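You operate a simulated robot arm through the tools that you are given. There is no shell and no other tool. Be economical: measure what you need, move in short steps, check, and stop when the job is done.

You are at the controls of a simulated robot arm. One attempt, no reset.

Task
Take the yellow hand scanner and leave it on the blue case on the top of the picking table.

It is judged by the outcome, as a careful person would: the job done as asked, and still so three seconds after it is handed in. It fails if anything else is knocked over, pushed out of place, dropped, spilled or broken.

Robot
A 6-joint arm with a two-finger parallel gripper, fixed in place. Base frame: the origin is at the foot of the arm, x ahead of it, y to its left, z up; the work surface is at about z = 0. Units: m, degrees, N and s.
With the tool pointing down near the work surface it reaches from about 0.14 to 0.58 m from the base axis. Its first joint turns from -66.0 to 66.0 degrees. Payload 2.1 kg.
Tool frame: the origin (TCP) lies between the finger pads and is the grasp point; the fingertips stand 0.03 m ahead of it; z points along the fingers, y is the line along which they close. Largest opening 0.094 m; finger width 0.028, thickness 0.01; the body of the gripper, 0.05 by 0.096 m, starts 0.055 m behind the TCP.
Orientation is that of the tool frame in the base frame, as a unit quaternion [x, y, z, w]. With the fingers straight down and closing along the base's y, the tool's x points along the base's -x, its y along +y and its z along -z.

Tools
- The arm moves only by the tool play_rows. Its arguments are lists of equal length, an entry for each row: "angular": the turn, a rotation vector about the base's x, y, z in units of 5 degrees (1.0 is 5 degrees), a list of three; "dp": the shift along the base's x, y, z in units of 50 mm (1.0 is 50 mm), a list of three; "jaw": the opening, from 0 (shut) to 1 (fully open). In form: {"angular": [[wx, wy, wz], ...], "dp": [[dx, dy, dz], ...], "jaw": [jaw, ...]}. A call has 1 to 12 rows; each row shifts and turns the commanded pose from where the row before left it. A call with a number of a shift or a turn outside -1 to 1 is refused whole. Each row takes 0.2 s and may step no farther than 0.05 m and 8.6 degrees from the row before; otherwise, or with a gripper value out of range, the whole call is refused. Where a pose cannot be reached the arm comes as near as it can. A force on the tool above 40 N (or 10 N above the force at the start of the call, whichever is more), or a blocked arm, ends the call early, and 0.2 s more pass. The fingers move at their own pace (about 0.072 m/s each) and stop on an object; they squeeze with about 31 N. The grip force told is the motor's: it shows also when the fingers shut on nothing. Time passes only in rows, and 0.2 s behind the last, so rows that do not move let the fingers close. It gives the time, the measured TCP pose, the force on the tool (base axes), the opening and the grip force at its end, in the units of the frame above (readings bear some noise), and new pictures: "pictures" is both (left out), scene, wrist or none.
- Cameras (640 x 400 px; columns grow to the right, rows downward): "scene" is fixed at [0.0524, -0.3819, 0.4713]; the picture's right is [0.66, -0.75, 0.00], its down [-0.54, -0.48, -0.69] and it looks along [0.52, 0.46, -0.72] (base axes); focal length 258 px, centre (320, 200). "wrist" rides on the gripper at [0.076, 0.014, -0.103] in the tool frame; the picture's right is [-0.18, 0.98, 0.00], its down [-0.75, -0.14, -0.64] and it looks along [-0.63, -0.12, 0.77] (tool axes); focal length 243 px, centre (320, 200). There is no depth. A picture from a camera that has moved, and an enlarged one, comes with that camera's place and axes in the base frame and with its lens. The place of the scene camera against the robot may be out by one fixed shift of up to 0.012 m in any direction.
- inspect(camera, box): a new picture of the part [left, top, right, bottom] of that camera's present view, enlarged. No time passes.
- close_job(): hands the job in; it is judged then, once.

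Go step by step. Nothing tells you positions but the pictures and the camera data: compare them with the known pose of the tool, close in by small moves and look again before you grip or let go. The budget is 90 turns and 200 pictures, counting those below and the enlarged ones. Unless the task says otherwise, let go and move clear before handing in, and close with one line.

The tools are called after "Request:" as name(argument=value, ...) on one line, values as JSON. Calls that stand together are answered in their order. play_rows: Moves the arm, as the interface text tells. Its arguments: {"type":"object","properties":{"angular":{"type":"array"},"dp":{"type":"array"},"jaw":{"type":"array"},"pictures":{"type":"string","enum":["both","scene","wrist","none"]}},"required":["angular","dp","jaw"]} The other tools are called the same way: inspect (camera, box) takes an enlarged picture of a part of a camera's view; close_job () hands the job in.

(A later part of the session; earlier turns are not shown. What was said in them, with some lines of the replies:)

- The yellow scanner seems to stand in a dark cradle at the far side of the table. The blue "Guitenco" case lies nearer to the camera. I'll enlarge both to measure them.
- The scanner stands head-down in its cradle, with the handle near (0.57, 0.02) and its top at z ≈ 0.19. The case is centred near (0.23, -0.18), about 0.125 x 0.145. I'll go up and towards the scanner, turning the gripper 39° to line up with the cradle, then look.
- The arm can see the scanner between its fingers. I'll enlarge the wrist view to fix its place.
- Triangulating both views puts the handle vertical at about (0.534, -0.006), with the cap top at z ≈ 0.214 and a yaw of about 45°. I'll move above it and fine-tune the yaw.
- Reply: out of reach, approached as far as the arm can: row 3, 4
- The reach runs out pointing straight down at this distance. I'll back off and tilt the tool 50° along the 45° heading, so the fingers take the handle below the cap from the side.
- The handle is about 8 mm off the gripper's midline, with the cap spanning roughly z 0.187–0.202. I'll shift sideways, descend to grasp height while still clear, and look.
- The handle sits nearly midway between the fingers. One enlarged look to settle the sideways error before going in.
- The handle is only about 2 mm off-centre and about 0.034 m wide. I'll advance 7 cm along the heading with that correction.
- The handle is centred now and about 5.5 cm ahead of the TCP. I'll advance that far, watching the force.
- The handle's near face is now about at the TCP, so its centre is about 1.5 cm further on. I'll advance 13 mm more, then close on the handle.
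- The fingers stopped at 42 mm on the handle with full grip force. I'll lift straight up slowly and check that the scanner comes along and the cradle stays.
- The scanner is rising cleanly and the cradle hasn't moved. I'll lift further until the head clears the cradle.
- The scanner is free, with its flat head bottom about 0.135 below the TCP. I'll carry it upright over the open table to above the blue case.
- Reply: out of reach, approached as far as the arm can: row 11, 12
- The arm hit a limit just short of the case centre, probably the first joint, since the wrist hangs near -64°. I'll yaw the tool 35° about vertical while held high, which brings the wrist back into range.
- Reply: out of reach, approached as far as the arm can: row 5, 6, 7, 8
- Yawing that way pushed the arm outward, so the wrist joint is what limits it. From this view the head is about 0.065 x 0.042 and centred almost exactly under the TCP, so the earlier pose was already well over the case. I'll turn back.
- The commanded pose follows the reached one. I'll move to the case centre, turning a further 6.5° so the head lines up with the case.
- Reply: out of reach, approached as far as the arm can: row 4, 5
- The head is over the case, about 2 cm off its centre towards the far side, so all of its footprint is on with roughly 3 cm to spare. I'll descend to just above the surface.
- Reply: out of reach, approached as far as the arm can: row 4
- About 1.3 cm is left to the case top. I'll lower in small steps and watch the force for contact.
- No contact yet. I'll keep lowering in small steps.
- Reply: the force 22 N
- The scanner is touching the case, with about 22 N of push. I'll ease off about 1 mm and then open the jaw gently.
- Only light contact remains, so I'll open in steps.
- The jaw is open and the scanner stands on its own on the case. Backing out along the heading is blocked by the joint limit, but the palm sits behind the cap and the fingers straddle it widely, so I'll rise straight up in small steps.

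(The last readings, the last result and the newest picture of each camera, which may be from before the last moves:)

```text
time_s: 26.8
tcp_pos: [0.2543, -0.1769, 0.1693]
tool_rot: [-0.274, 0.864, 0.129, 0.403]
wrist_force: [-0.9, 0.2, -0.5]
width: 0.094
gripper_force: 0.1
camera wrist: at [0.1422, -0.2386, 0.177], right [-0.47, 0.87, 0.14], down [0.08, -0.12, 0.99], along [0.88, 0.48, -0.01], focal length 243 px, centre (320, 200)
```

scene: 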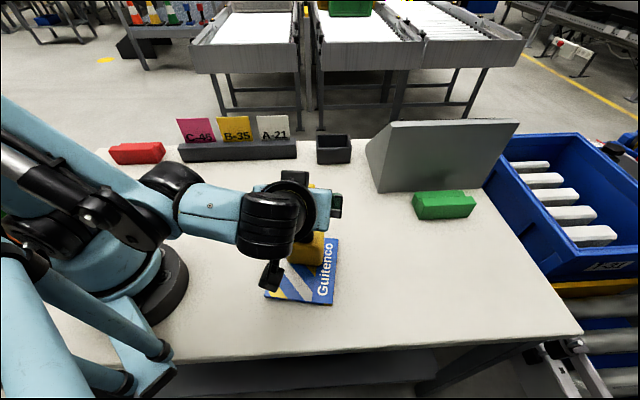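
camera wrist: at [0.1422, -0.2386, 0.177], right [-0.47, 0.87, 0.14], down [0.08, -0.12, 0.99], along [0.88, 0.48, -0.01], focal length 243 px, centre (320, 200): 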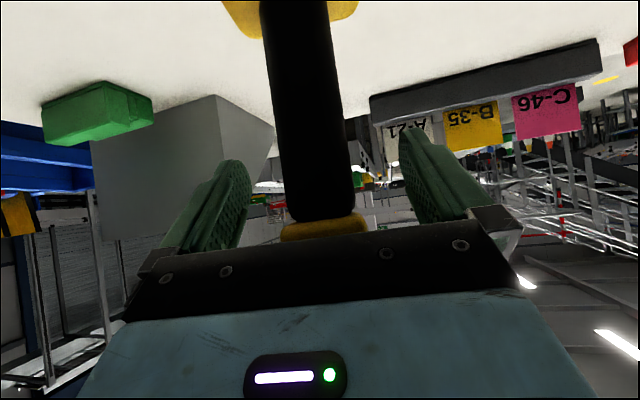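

The gripper is rising clear and the scanner isn't moving. I'll continue up.

Request:
play_rows(angular=[[0, 0, 0], [0, 0, 0], [0, 0, 0], [0, 0, 0], [0, 0, 0]], dp=[[0, 0, 0.25], [0, 0, 0.25], [0, 0, 0.25], [0, 0, 0.25], [0, 0, 0]], jaw=[1, 1, 1, 1, 1])

```text
time_s: 28.0
tcp_pos: [0.2548, -0.178, 0.2197]
tool_rot: [-0.275, 0.864, 0.13, 0.402]
wrist_force: [0.1, 0.3, 0.6]
width: 0.0941
gripper_force: 0.1
camera wrist: at [0.1418, -0.2398, 0.2268], right [-0.47, 0.87, 0.14], down [0.08, -0.12, 0.99], along [0.88, 0.48, -0.01], focal length 243 px, centre (320, 200)
```

scene: 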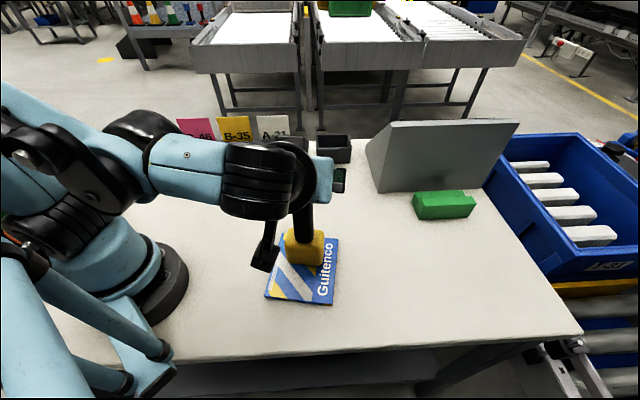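
wrist: 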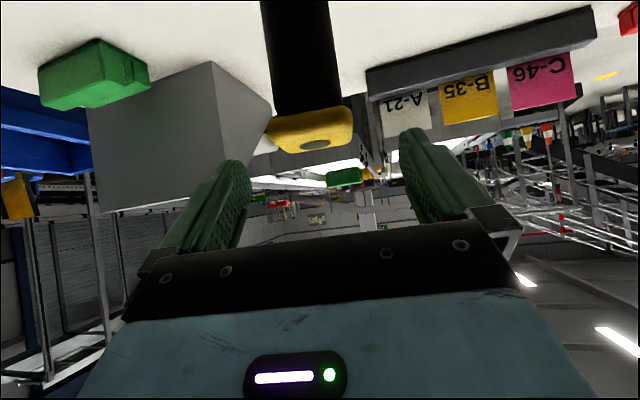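

Request:
play_rows(angular=[[0, 0, 0], [0, 0, 0], [0, 0, 0], [0, 0, 0], [0, 0, 0], [0, 0, 0]], dp=[[0, 0, 0.3], [0, 0, 0.3], [0, 0, 0.3], [0, 0, 0.4], [0, 0, 0.4], [0, 0, 0]], jaw=[1, 1, 1, 1, 1, 1])

Request:
inspect(camera="scene", box=[220, 170, 380, 320])

```text
time_s: 29.4
tcp_pos: [0.2554, -0.176, 0.3046]
tool_rot: [-0.274, 0.864, 0.13, 0.402]
wrist_force: [-0.3, 0.7, 0.3]
width: 0.094
gripper_force: 0.0
camera wrist: at [0.1437, -0.2382, 0.3124], right [-0.47, 0.87, 0.14], down [0.08, -0.12, 0.99], along [0.88, 0.48, -0.01], focal length 243 px, centre (320, 200)
```

scene: 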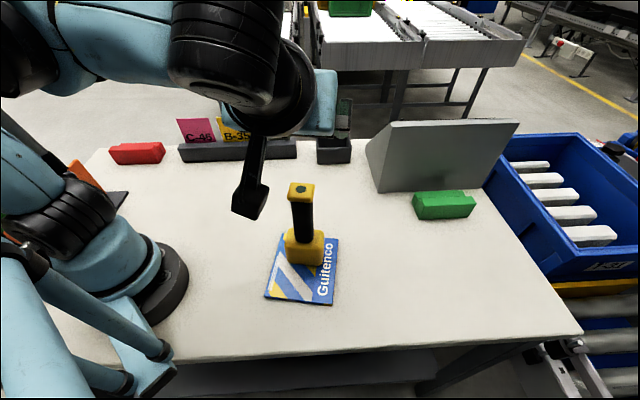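
wrist: 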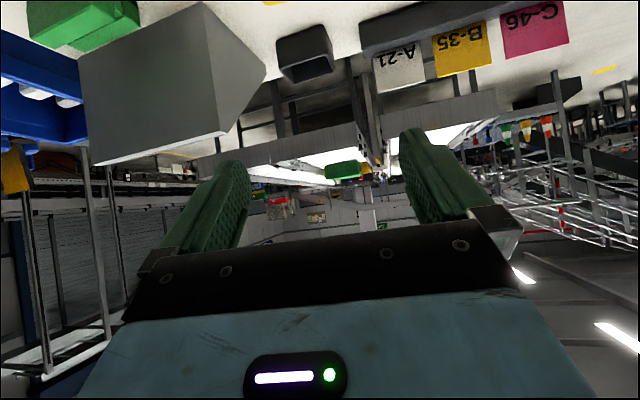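

```text
2.67 times, centred on (300, 245) of scene
camera zoom: at [0.0524, -0.3819, 0.4713], right [0.66, -0.75, 0.0], down [-0.54, -0.48, -0.69], along [0.52, 0.46, -0.72], focal length 689 px, centre (373, 80)
```

zoom: 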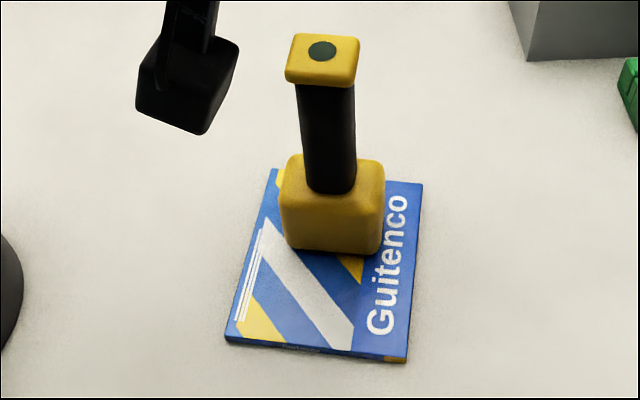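

The scanner stands steady and wholly on the blue case. The case and everything else are where they were, and the gripper is clear, so I'm handing in.

Request:
close_job()

```text
The job is handed in.
```

The yellow hand scanner is standing upright on the blue case, and in the last pictures nothing else had moved.
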